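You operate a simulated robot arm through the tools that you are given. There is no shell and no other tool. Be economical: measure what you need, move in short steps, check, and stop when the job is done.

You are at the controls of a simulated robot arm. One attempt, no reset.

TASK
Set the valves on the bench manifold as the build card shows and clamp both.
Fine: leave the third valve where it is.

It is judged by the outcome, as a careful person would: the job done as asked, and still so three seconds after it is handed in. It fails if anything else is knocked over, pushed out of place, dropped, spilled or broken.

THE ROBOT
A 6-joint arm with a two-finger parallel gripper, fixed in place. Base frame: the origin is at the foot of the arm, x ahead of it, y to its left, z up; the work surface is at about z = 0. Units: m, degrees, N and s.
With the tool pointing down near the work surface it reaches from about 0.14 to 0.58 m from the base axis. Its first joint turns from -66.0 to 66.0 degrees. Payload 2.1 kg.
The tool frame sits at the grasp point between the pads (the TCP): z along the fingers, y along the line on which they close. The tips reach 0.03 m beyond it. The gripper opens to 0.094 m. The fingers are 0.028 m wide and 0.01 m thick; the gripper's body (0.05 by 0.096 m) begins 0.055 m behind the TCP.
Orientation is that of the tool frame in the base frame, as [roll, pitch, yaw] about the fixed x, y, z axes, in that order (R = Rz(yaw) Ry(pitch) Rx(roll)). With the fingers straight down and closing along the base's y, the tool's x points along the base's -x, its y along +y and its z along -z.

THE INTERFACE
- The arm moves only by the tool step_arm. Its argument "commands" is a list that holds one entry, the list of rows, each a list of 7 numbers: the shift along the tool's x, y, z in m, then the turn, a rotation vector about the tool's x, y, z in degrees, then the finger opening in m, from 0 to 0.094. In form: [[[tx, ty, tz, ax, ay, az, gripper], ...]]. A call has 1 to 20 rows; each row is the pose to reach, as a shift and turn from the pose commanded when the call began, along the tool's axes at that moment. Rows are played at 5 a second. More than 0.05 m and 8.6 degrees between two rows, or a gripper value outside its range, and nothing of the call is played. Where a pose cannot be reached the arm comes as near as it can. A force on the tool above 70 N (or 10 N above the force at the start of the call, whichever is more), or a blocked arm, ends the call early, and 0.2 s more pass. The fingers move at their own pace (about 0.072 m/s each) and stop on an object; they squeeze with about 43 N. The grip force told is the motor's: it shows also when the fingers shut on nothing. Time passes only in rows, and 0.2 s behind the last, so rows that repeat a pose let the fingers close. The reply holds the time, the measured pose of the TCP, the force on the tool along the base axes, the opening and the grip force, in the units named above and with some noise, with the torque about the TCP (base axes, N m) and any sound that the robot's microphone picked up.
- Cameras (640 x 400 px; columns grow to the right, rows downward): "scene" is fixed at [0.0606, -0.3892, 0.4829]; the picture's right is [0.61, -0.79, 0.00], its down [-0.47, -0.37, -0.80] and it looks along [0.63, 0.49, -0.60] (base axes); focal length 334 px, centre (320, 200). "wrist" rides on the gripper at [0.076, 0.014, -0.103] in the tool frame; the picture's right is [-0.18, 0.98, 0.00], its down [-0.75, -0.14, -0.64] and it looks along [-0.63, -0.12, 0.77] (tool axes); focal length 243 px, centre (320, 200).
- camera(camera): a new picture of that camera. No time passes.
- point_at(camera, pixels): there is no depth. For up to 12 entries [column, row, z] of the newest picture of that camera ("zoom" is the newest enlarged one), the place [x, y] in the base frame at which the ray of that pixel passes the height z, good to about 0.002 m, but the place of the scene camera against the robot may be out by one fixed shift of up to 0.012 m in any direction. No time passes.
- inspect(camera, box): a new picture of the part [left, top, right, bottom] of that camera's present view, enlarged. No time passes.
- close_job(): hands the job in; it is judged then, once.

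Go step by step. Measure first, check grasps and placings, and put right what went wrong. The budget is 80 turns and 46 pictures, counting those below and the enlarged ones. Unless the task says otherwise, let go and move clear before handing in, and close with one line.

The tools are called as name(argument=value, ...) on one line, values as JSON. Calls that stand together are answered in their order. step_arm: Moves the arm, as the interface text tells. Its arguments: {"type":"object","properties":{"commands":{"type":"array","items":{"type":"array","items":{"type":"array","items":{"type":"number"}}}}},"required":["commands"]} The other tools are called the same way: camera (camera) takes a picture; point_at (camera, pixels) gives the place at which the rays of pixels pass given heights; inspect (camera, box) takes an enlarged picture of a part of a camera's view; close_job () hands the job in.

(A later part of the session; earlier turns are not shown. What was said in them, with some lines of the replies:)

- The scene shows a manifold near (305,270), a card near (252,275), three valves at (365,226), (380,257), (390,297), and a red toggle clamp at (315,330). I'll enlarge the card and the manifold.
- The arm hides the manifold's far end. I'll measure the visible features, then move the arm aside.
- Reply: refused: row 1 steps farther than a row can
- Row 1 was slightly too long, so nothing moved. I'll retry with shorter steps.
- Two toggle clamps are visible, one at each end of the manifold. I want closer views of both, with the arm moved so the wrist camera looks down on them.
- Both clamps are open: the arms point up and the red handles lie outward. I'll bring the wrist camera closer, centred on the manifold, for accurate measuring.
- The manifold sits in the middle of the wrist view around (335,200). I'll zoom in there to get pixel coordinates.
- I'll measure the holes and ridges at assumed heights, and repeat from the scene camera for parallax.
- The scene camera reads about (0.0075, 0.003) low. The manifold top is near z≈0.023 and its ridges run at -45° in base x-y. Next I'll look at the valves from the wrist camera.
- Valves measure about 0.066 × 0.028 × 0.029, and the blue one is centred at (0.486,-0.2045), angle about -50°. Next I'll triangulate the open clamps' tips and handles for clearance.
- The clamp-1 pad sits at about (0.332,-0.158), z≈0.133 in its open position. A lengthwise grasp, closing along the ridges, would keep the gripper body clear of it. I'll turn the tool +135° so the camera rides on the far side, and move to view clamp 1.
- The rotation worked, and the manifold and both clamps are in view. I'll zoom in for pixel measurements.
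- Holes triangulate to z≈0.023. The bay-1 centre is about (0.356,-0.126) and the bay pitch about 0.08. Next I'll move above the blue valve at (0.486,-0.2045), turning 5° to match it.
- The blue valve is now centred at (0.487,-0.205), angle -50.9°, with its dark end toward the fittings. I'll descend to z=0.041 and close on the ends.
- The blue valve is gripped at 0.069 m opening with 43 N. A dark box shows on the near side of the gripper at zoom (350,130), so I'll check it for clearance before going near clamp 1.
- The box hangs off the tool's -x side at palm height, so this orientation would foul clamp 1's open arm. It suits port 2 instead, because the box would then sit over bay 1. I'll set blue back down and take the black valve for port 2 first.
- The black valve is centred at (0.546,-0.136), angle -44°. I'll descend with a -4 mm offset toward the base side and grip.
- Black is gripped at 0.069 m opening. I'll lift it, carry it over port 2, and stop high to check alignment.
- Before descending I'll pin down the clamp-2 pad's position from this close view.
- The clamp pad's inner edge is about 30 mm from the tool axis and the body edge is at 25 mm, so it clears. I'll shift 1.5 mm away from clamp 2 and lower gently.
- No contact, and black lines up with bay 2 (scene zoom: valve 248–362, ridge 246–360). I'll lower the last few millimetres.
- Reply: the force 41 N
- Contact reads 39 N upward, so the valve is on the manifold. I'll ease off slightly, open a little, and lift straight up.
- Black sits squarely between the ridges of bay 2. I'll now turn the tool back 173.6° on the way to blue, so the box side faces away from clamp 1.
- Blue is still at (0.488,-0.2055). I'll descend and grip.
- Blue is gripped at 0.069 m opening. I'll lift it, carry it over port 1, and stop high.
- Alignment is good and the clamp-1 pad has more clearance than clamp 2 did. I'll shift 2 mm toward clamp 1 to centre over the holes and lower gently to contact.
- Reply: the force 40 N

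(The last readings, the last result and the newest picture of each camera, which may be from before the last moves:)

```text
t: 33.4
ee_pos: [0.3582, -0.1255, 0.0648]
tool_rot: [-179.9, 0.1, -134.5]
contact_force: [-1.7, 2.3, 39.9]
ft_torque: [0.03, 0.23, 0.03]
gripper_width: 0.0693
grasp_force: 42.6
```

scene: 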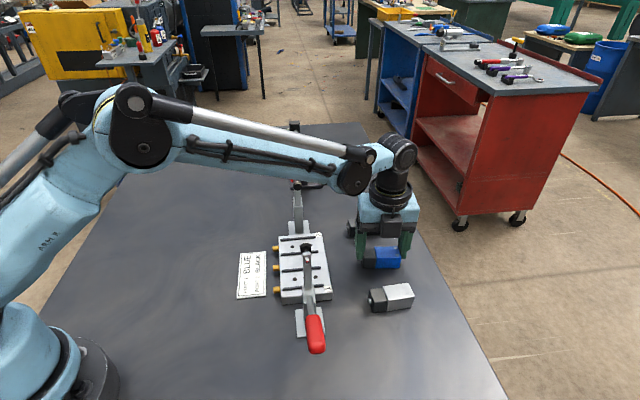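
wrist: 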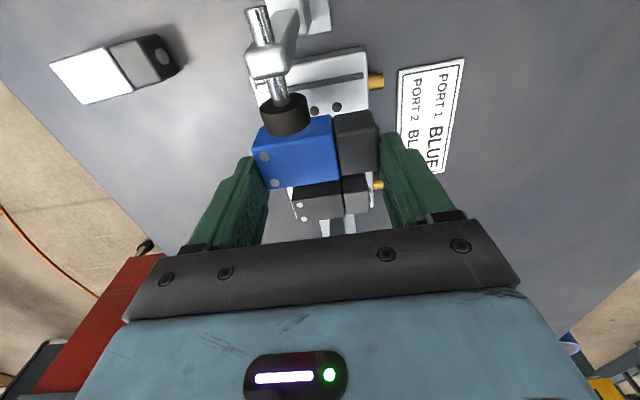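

Contact reads 40 N, so blue is seated. I'll release, lift clear, and back off to view clamp 1's handle.

step_arm(commands=[[[0, 0, -0.001, 0, 0, 0, 0.06], [0, 0, -0.001, 0, 0, 0, 0.08], [0, 0, -0.001, 0, 0, 0, 0.08], [0, 0, -0.03, 0, 0, 0, 0.08], [0, 0, -0.07, 0, 0, 0, 0.08], [0, 0, -0.11, 0, 0, 0, 0.08], [0, 0, -0.15, 0, 0, 0, 0.08], [0, 0, -0.185, 0, 0, 0, 0.08], [0.045, 0, -0.185, 0, 0, 0, 0.08], [0.09, 0, -0.185, 0, 0, 0, 0.08], [0.135, 0, -0.185, 0, 0, 0, 0.08], [0.18, 0, -0.185, 0, 0, 0, 0.08], [0.215, 0, -0.185, 0, 0, 0, 0.08], [0.215, 0, -0.185, 0, 0, 0, 0.08]]])

camera(camera="wrist")

camera(camera="scene")

```text
t: 36.4
ee_pos: [0.2087, -0.2784, 0.2478]
tool_rot: [-179.9, 0.0, -134.4]
contact_force: [-0.3, 0.1, -0.2]
ft_torque: [0.0, 0.03, 0.03]
gripper_width: 0.0797
grasp_force: 0.1
```

```text
7 pictures are left
```

wrist: 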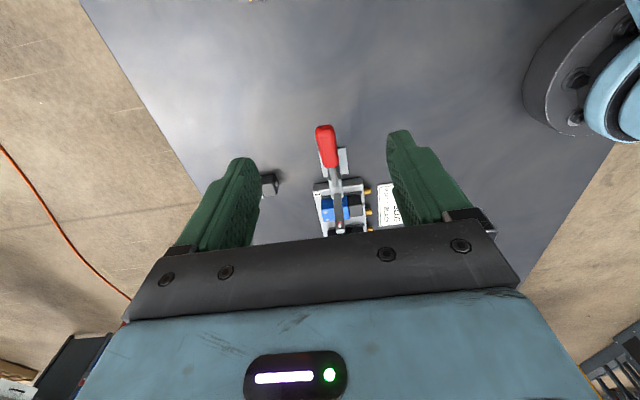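

```text
6 pictures are left
```

scene: 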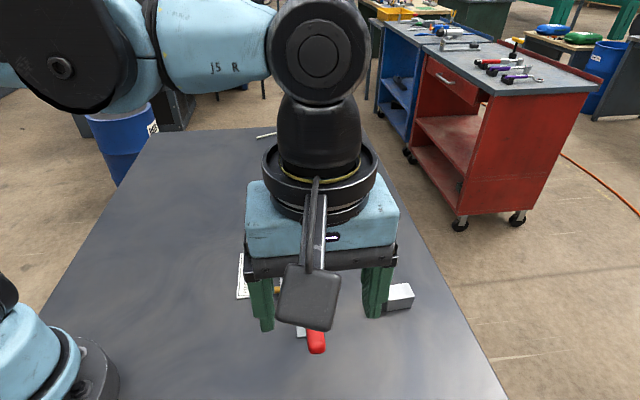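

From two wrist views, handle 1's red grip spans s≈-0.02 to 0.034 (along the manifold line), t≈0.346 and z≈0.10. I'll straddle it and close.

step_arm(commands=[[[-0.025, -0.002, 0.03, 0, 0, 0, 0.07], [-0.0493, -0.002, 0.06, 0, 0, 0, 0.06], [-0.0493, -0.002, 0.1, 0, 0, 0, 0.06], [-0.0493, -0.002, 0.13, 0, 0, 0, 0.06], [-0.0493, -0.002, 0.148, 0, 0, 0, 0.06], [-0.0493, -0.002, 0.148, 0, 0, 0, 0.0], [-0.0493, -0.002, 0.148, 0, 0, 0, 0.0], [-0.0493, -0.002, 0.148, 0, 0, 0, 0.0]]])

```text
t: 38.2
ee_pos: [0.2438, -0.2437, 0.0998]
tool_rot: [179.7, 0.1, -134.5]
contact_force: [-14.9, 17.3, -6.8]
ft_torque: [-0.56, 0.12, -0.49]
gripper_width: 0.025
grasp_force: 44.8
```

The handle is gripped at 25 mm, with a side force toward -t, so I'll shift 2 mm that way. Then I'll start the closing arc gently and watch the force.

step_arm(commands=[[[0, 0.002, 0, 0, 0, 0, 0.0], [-0.002, 0.002, -0.005, 0, 0, 0, 0.0], [-0.004, 0.002, -0.0107, 0, 0, 0, 0.0], [-0.0065, 0.002, -0.016, 0, 0, 0, 0.0], [-0.0087, 0.002, -0.02, 0, 0, 0, 0.0]]])

```text
t: 39.4
ee_pos: [0.2491, -0.237, 0.1209]
tool_rot: [-179.7, 0.3, -134.3]
contact_force: [25.0, 5.7, -35.2]
ft_torque: [-0.84, 1.08, -0.51]
gripper_width: 0.0253
grasp_force: 45.1
```

The handle is moving, and the inward pull suggests a lower pivot than I assumed. I'll correct the arc to a pivot near z=0.055 and continue.

step_arm(commands=[[[-0.0024, -0.001, 0.0018, 0, 0, 0, 0.0], [-0.005, -0.001, -0.0018, 0, 0, 0, 0.0], [-0.0083, -0.001, -0.0055, 0, 0, 0, 0.0], [-0.012, -0.001, -0.0095, 0, 0, 0, 0.0], [-0.016, -0.001, -0.0132, 0, 0, 0, 0.0]]])

```text
t: 40.6
ee_pos: [0.26, -0.228, 0.1353]
tool_rot: [-179.9, -0.5, -134.7]
contact_force: [-1.9, -29.8, -2.0]
ft_torque: [-0.94, 1.13, -0.47]
gripper_width: 0.0252
grasp_force: 45.2
```

step_arm(commands=[[[-0.0038, -0.001, -0.0042, 0, 0, 0, 0.0], [-0.008, -0.001, -0.0078, 0, 0, 0, 0.0], [-0.0124, -0.001, -0.0111, 0, 0, 0, 0.0], [-0.0171, -0.001, -0.014, 0, 0, 0, 0.0], [-0.022, -0.001, -0.0166, 0, 0, 0, 0.0], [-0.0271, -0.001, -0.0189, 0, 0, 0, 0.0]]])

```text
t: 42.0
ee_pos: [0.2786, -0.2095, 0.1539]
tool_rot: [179.8, 0.0, -134.5]
contact_force: [-19.2, 2.8, -13.1]
ft_torque: [-1.05, 0.71, -0.14]
gripper_width: 0.0246
grasp_force: 45.0
```

step_arm(commands=[[[-0.0054, 0, -0.002, 0, 0, 0, 0.0], [-0.0108, 0, -0.0035, 0, 0, 0, 0.0], [-0.0161, 0, -0.0047, 0, 0, 0, 0.0], [-0.0214, 0, -0.0058, 0, 0, 0, 0.0], [-0.0268, 0, -0.0068, 0, 0, 0, 0.0], [-0.0322, 0, -0.0075, 0, 0, 0, 0.0]]])

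```text
t: 43.4
ee_pos: [0.3018, -0.1862, 0.161]
tool_rot: [-180.0, -0.1, -134.4]
contact_force: [-19.1, -3.8, 14.1]
ft_torque: [-1.08, 1.0, -0.08]
gripper_width: 0.0249
grasp_force: 45.1
```

step_arm(commands=[[[-0.0055, 0, -0.001, 0, 0, 0, 0.0], [-0.011, 0, -0.0012, 0, 0, 0, 0.0], [-0.0165, 0, -0.001, 0, 0, 0, 0.0], [-0.022, 0, -0.0006, 0, 0, 0, 0.0]]])

inspect(camera="scene", box=[230, 160, 400, 330])

```text
t: 44.4
ee_pos: [0.3102, -0.1791, 0.1617]
tool_rot: [179.9, -1.3, -135.3]
contact_force: [-6.4, -6.5, -2.8]
ft_torque: [0.84, -0.86, 0.01]
gripper_width: 0.0248
grasp_force: 44.8
stopped in row 4: the force on the tool passed its limit at 74 N (the readings are from after the stop); the commanded pose is now the measured one
```

```text
2.35 times, centred on (315, 245) of scene
```

zoom: 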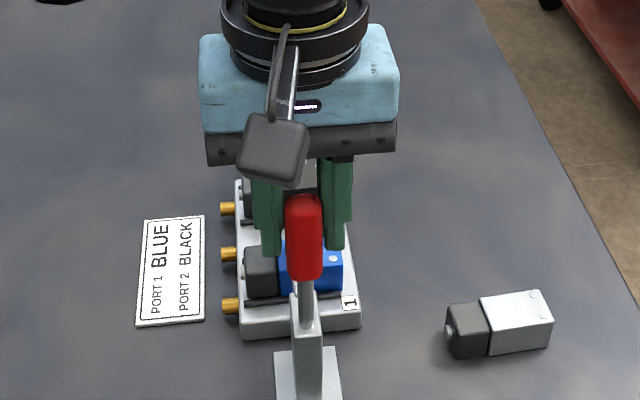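

The handle is upright and the force peaked at 74 N near vertical. I'll push a bit more to see whether it goes over-centre or is already at its stop.

step_arm(commands=[[[-0.002, 0, 0, 0, 0, 0, 0.0], [-0.004, 0, 0, 0, 0, 0, 0.0], [-0.006, 0, 0, 0, 0, 0, 0.0]]])

```text
t: 45.2
ee_pos: [0.3119, -0.177, 0.1611]
tool_rot: [-179.9, -2.1, -135.5]
contact_force: [-34.5, -40.4, -30.8]
ft_torque: [1.08, -0.86, 0.01]
gripper_width: 0.0246
grasp_force: 45.3
```

It's stiff: 53 N for 2 mm, which looks like the end stop. I'll ease off, release, rise clear, and look at where the clamp stays.

step_arm(commands=[[[0.006, 0, 0, 0, 0, 0, 0.0], [0.006, 0, 0, 0, 0, 0, 0.05], [0.006, 0, 0, 0, 0, 0, 0.06], [0.006, 0, -0.03, 0, 0, 0, 0.06], [0.006, 0, -0.07, 0, 0, 0, 0.06], [0.006, 0, -0.1, 0, 0, 0, 0.06], [0.03, 0, -0.12, 0, 0, 0, 0.06], [0.07, 0, -0.12, 0, 0, 0, 0.06], [0.11, 0, -0.12, 0, 0, 0, 0.06], [0.11, 0, -0.12, 0, 0, 0, 0.06]]])

inspect(camera="wrist", box=[240, 80, 420, 240])

```text
t: 47.4
ee_pos: [0.2379, -0.2505, 0.2837]
tool_rot: [-180.0, -1.3, -135.0]
contact_force: [1.0, 0.6, 0.3]
ft_torque: [0.0, 0.02, 0.0]
gripper_width: 0.0602
grasp_force: 0.0
```

```text
2.50 times, centred on (330, 160) of wrist
```

zoom: 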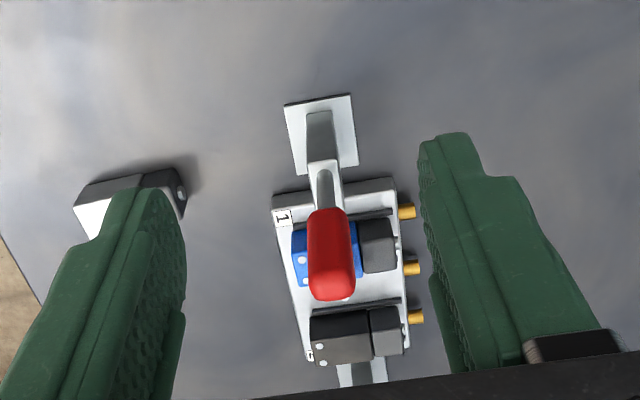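

Clamp 1's handle stays upright after release and its arm is down over blue. Clamp 2 should mirror it, with handle near s≈0.40, t≈0.3435. I'll cross over high and look.

step_arm(commands=[[[-0.045, 0, 0, 0, -1.3, 0, 0.06], [-0.09, 0, 0, 0, -1.3, 0, 0.06], [-0.135, 0, 0, 0, -1.3, 0, 0.06], [-0.18, 0, 0, 0, -1.3, 0, 0.06], [-0.225, 0, 0, 0, -1.3, 0, 0.06], [-0.27, 0, 0, 0, -1.3, 0, 0.06], [-0.315, 0, 0, 0, -1.3, 0, 0.06], [-0.36, 0.001, 0, 0, -1.3, 0, 0.06], [-0.39, 0.0018, 0.02, 0, -1.3, 0, 0.06], [-0.411, 0.0018, 0.05, 0, -1.3, 0, 0.06], [-0.411, 0.0018, 0.074, 0, -1.3, 0, 0.06], [-0.411, 0.0018, 0.074, 0, -1.3, 0, 0.06]]])

camera(camera="wrist")

```text
t: 50.0
ee_pos: [0.5274, 0.0404, 0.2017]
tool_rot: [-180.0, 0.2, -135.1]
contact_force: [0.1, -0.3, -0.8]
ft_torque: [0.01, 0.0, -0.01]
gripper_width: 0.0601
grasp_force: 0.1
```

```text
3 pictures are left
```

wrist: 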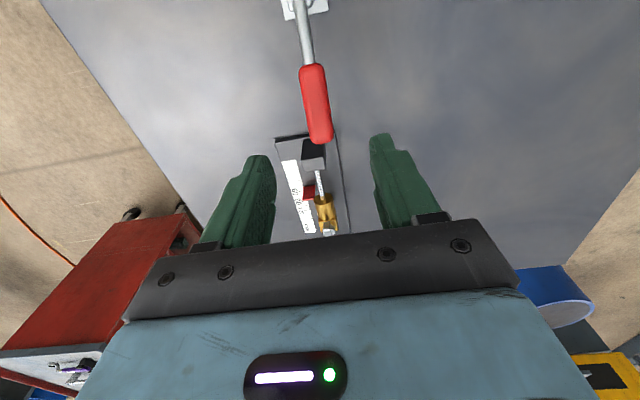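

Handle 2's red grip spans (311,65) to (321,143), i.e. s 0.364–0.425 and t≈0.346, which matches the mirror estimate. I'll descend and grip it.

step_arm(commands=[[[0, -0.0015, 0.04, 0, 0, 0, 0.06], [0, -0.0015, 0.08, 0, 0, 0, 0.06], [0, -0.0015, 0.1019, 0, 0, 0, 0.06], [0, -0.0015, 0.1019, 0, 0, 0, 0.06], [0, -0.0015, 0.1019, 0, 0, 0, 0.0], [0, -0.0015, 0.1019, 0, 0, 0, 0.0], [0, -0.0015, 0.1019, 0, 0, 0, 0.0]]])

```text
t: 51.6
ee_pos: [0.528, 0.0397, 0.1008]
tool_rot: [179.7, 0.0, -135.0]
contact_force: [-22.4, 8.9, -9.8]
ft_torque: [0.21, -0.49, 0.06]
gripper_width: 0.0251
grasp_force: 45.5
```

Gripped with a similar small side force. I'll run the mirrored arc in stages.

step_arm(commands=[[[0.0015, 0.001, -0.004, 0, 0, 0, 0.0], [0.0035, 0.001, -0.008, 0, 0, 0, 0.0], [0.006, 0.001, -0.0125, 0, 0, 0, 0.0], [0.0088, 0.001, -0.017, 0, 0, 0, 0.0], [0.0118, 0.001, -0.021, 0, 0, 0, 0.0], [0.0152, 0.001, -0.0253, 0, 0, 0, 0.0], [0.0188, 0.001, -0.0293, 0, 0, 0, 0.0]]])

```text
t: 53.2
ee_pos: [0.5147, 0.0279, 0.13]
tool_rot: [-179.8, 0.3, -135.2]
contact_force: [16.9, 4.9, -11.8]
ft_torque: [1.21, -1.0, 0.07]
gripper_width: 0.0251
grasp_force: 45.0
```

step_arm(commands=[[[0.0038, 0, -0.0039, 0, 0, 0, 0.0], [0.0076, 0, -0.0076, 0, 0, 0, 0.0], [0.0118, 0, -0.011, 0, 0, 0, 0.0], [0.016, 0, -0.0144, 0, 0, 0, 0.0], [0.0205, 0, -0.0174, 0, 0, 0, 0.0], [0.025, 0, -0.0203, 0, 0, 0, 0.0], [0.0298, 0, -0.0227, 0, 0, 0, 0.0], [0.0346, 0, -0.025, 0, 0, 0, 0.0]]])

step_arm(commands=[[[0.005, 0, -0.002, 0, 0, 0, 0.0], [0.0101, 0, -0.0036, 0, 0, 0, 0.0], [0.0153, 0, -0.005, 0, 0, 0, 0.0], [0.0205, 0, -0.006, 0, 0, 0, 0.0], [0.0258, 0, -0.007, 0, 0, 0, 0.0], [0.0311, 0, -0.0077, 0, 0, 0, 0.0]]])

```text
t: 55.0
ee_pos: [0.4915, 0.0034, 0.1533]
tool_rot: [-179.7, 0.3, -135.1]
contact_force: [19.8, 2.7, -1.2]
ft_torque: [1.12, -0.7, -0.15]
gripper_width: 0.025
grasp_force: 45.4
```

```text
t: 56.4
ee_pos: [0.4702, -0.0181, 0.162]
tool_rot: [-179.7, 0.3, -135.1]
contact_force: [24.0, -2.8, -2.6]
ft_torque: [1.2, -0.68, -0.19]
gripper_width: 0.0248
grasp_force: 45.6
```

The handle is near vertical. I'll finish with small steps until the stop is felt.

step_arm(commands=[[[0.004, 0, -0.0005, 0, 0, 0, 0.0], [0.008, 0, -0.0007, 0, 0, 0, 0.0], [0.011, 0, -0.0007, 0, 0, 0, 0.0], [0.014, 0, -0.0005, 0, 0, 0, 0.0], [0.0165, 0, -0.0003, 0, 0, 0, 0.0]]])

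```text
t: 57.6
ee_pos: [0.4602, -0.0275, 0.1613]
tool_rot: [-179.4, 1.1, -134.8]
contact_force: [61.1, 20.0, -10.0]
ft_torque: [-0.24, 1.24, -0.14]
gripper_width: 0.025
grasp_force: 44.8
```

57 N of resistance at the same point as clamp 1. I'll give one more small push, as before, then release and look.

step_arm(commands=[[[0.0015, 0, 0, 0, 0, 0, 0.0], [0.003, 0, 0, 0, 0, 0, 0.0]]])

```text
t: 58.1
ee_pos: [0.4607, -0.0271, 0.1619]
tool_rot: [-179.5, 1.4, -134.7]
contact_force: [12.4, 3.2, -2.8]
ft_torque: [-0.49, 1.18, 0.09]
gripper_width: 0.0248
grasp_force: 45.3
stopped in row 2: the force on the tool passed its limit at 75 N (the readings are from after the stop); the commanded pose is now the measured one
```

Same hard stop, at 75 N. I'll release, rise clear, and back away so both cameras can see the clamps.

step_arm(commands=[[[0, 0, 0, 0, 0, 0, 0.05], [0, 0, 0, 0, 0, 0, 0.06], [0, 0, -0.03, 0, 0, 0, 0.06], [0, 0, -0.07, 0, 0, 0, 0.06], [0, 0, -0.11, 0, 0, 0, 0.06], [0, 0, -0.13, 0, 0, 0, 0.06], [0, 0.045, -0.13, 0, 0, 0, 0.06], [0, 0.09, -0.13, 0, 0, 0, 0.06], [0, 0.135, -0.13, 0, 0, 0, 0.06], [0, 0.18, -0.13, 0, 0, 0, 0.06], [0, 0.18, -0.13, 0, 0, 0, 0.06]]])

inspect(camera="scene", box=[240, 150, 420, 330])

```text
t: 60.5
ee_pos: [0.3275, 0.0957, 0.2888]
tool_rot: [-179.4, 1.4, -134.7]
contact_force: [0.8, 0.0, 0.7]
ft_torque: [0.02, 0.0, 0.01]
gripper_width: 0.06
grasp_force: 0.0
```

```text
2.22 times, centred on (330, 240) of scene
```

zoom: 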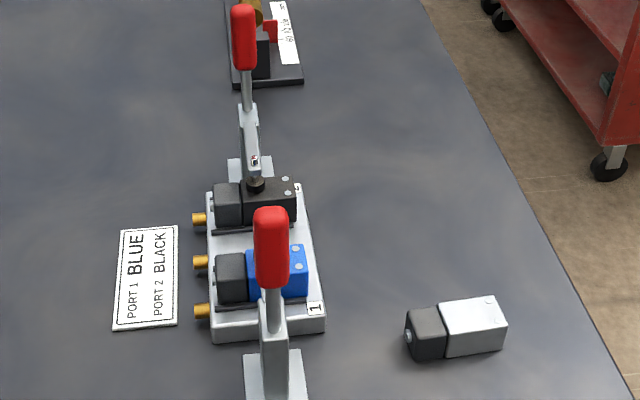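

Both handles stand upright, and clamp 2's pad is on black at zoom (256,185). One closer look at the pads and seating.

inspect(camera="scene", box=[280, 195, 350, 300])

```text
3.81 times, centred on (315, 248) of scene
```

zoom: 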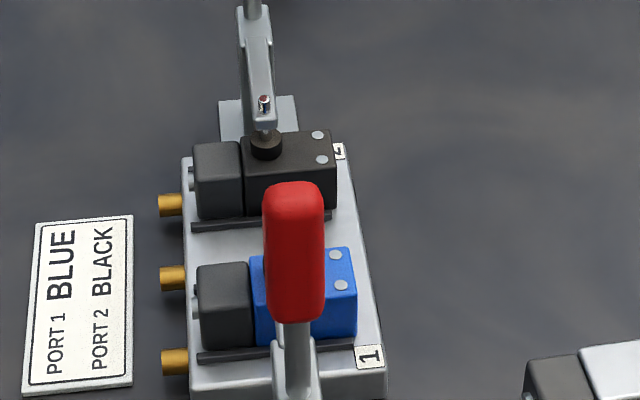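

Both valves sit cleanly between their ridges and clamp 2's pad is on black. I'll use the last picture to confirm clamp 1's pad from the side.

step_arm(commands=[[[0.04, -0.018, 0, 0, 0, 0, 0.06], [0.08, -0.036, 0, 0, 0, 0, 0.06], [0.12, -0.054, 0, 0, 0, 0, 0.06], [0.16, -0.07, 0, 0, 0, 0, 0.06], [0.16, -0.07, 0, 0, 0, 0, 0.06]]])

inspect(camera="wrist", box=[190, 60, 350, 220])

```text
t: 61.7
ee_pos: [0.2669, -0.0659, 0.2863]
tool_rot: [-179.3, 1.3, -134.8]
contact_force: [-0.1, 0.0, -0.9]
ft_torque: [-0.01, 0.03, 0.02]
gripper_width: 0.06
grasp_force: 0.2
```

```text
2.50 times, centred on (270, 140) of wrist
```

zoom: 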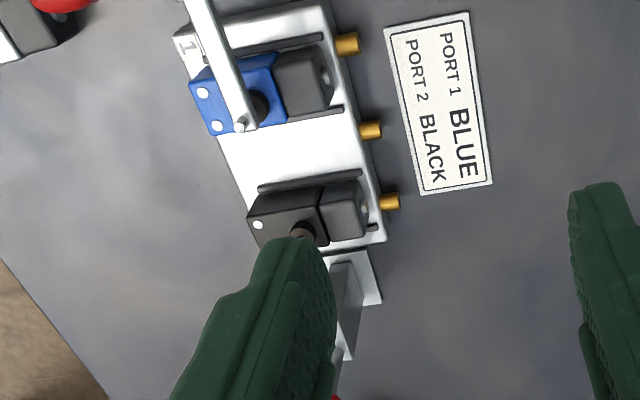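

Clamp 1's arm lies across blue with its pad on the blue body, near zoom (258,108). Clamp 2's pad is on black, the arm is clear, and the silver valve hasn't moved, so I'm handing in.

close_job()

```text
The job is handed in.
```

The blue valve is in port 1 and the black in port 2, as the card shows; both are clamped, and the silver valve was left where it was. Both handles stayed upright after I let go; I heard no latch click, so I took the hard stop at about 75 N as closed.
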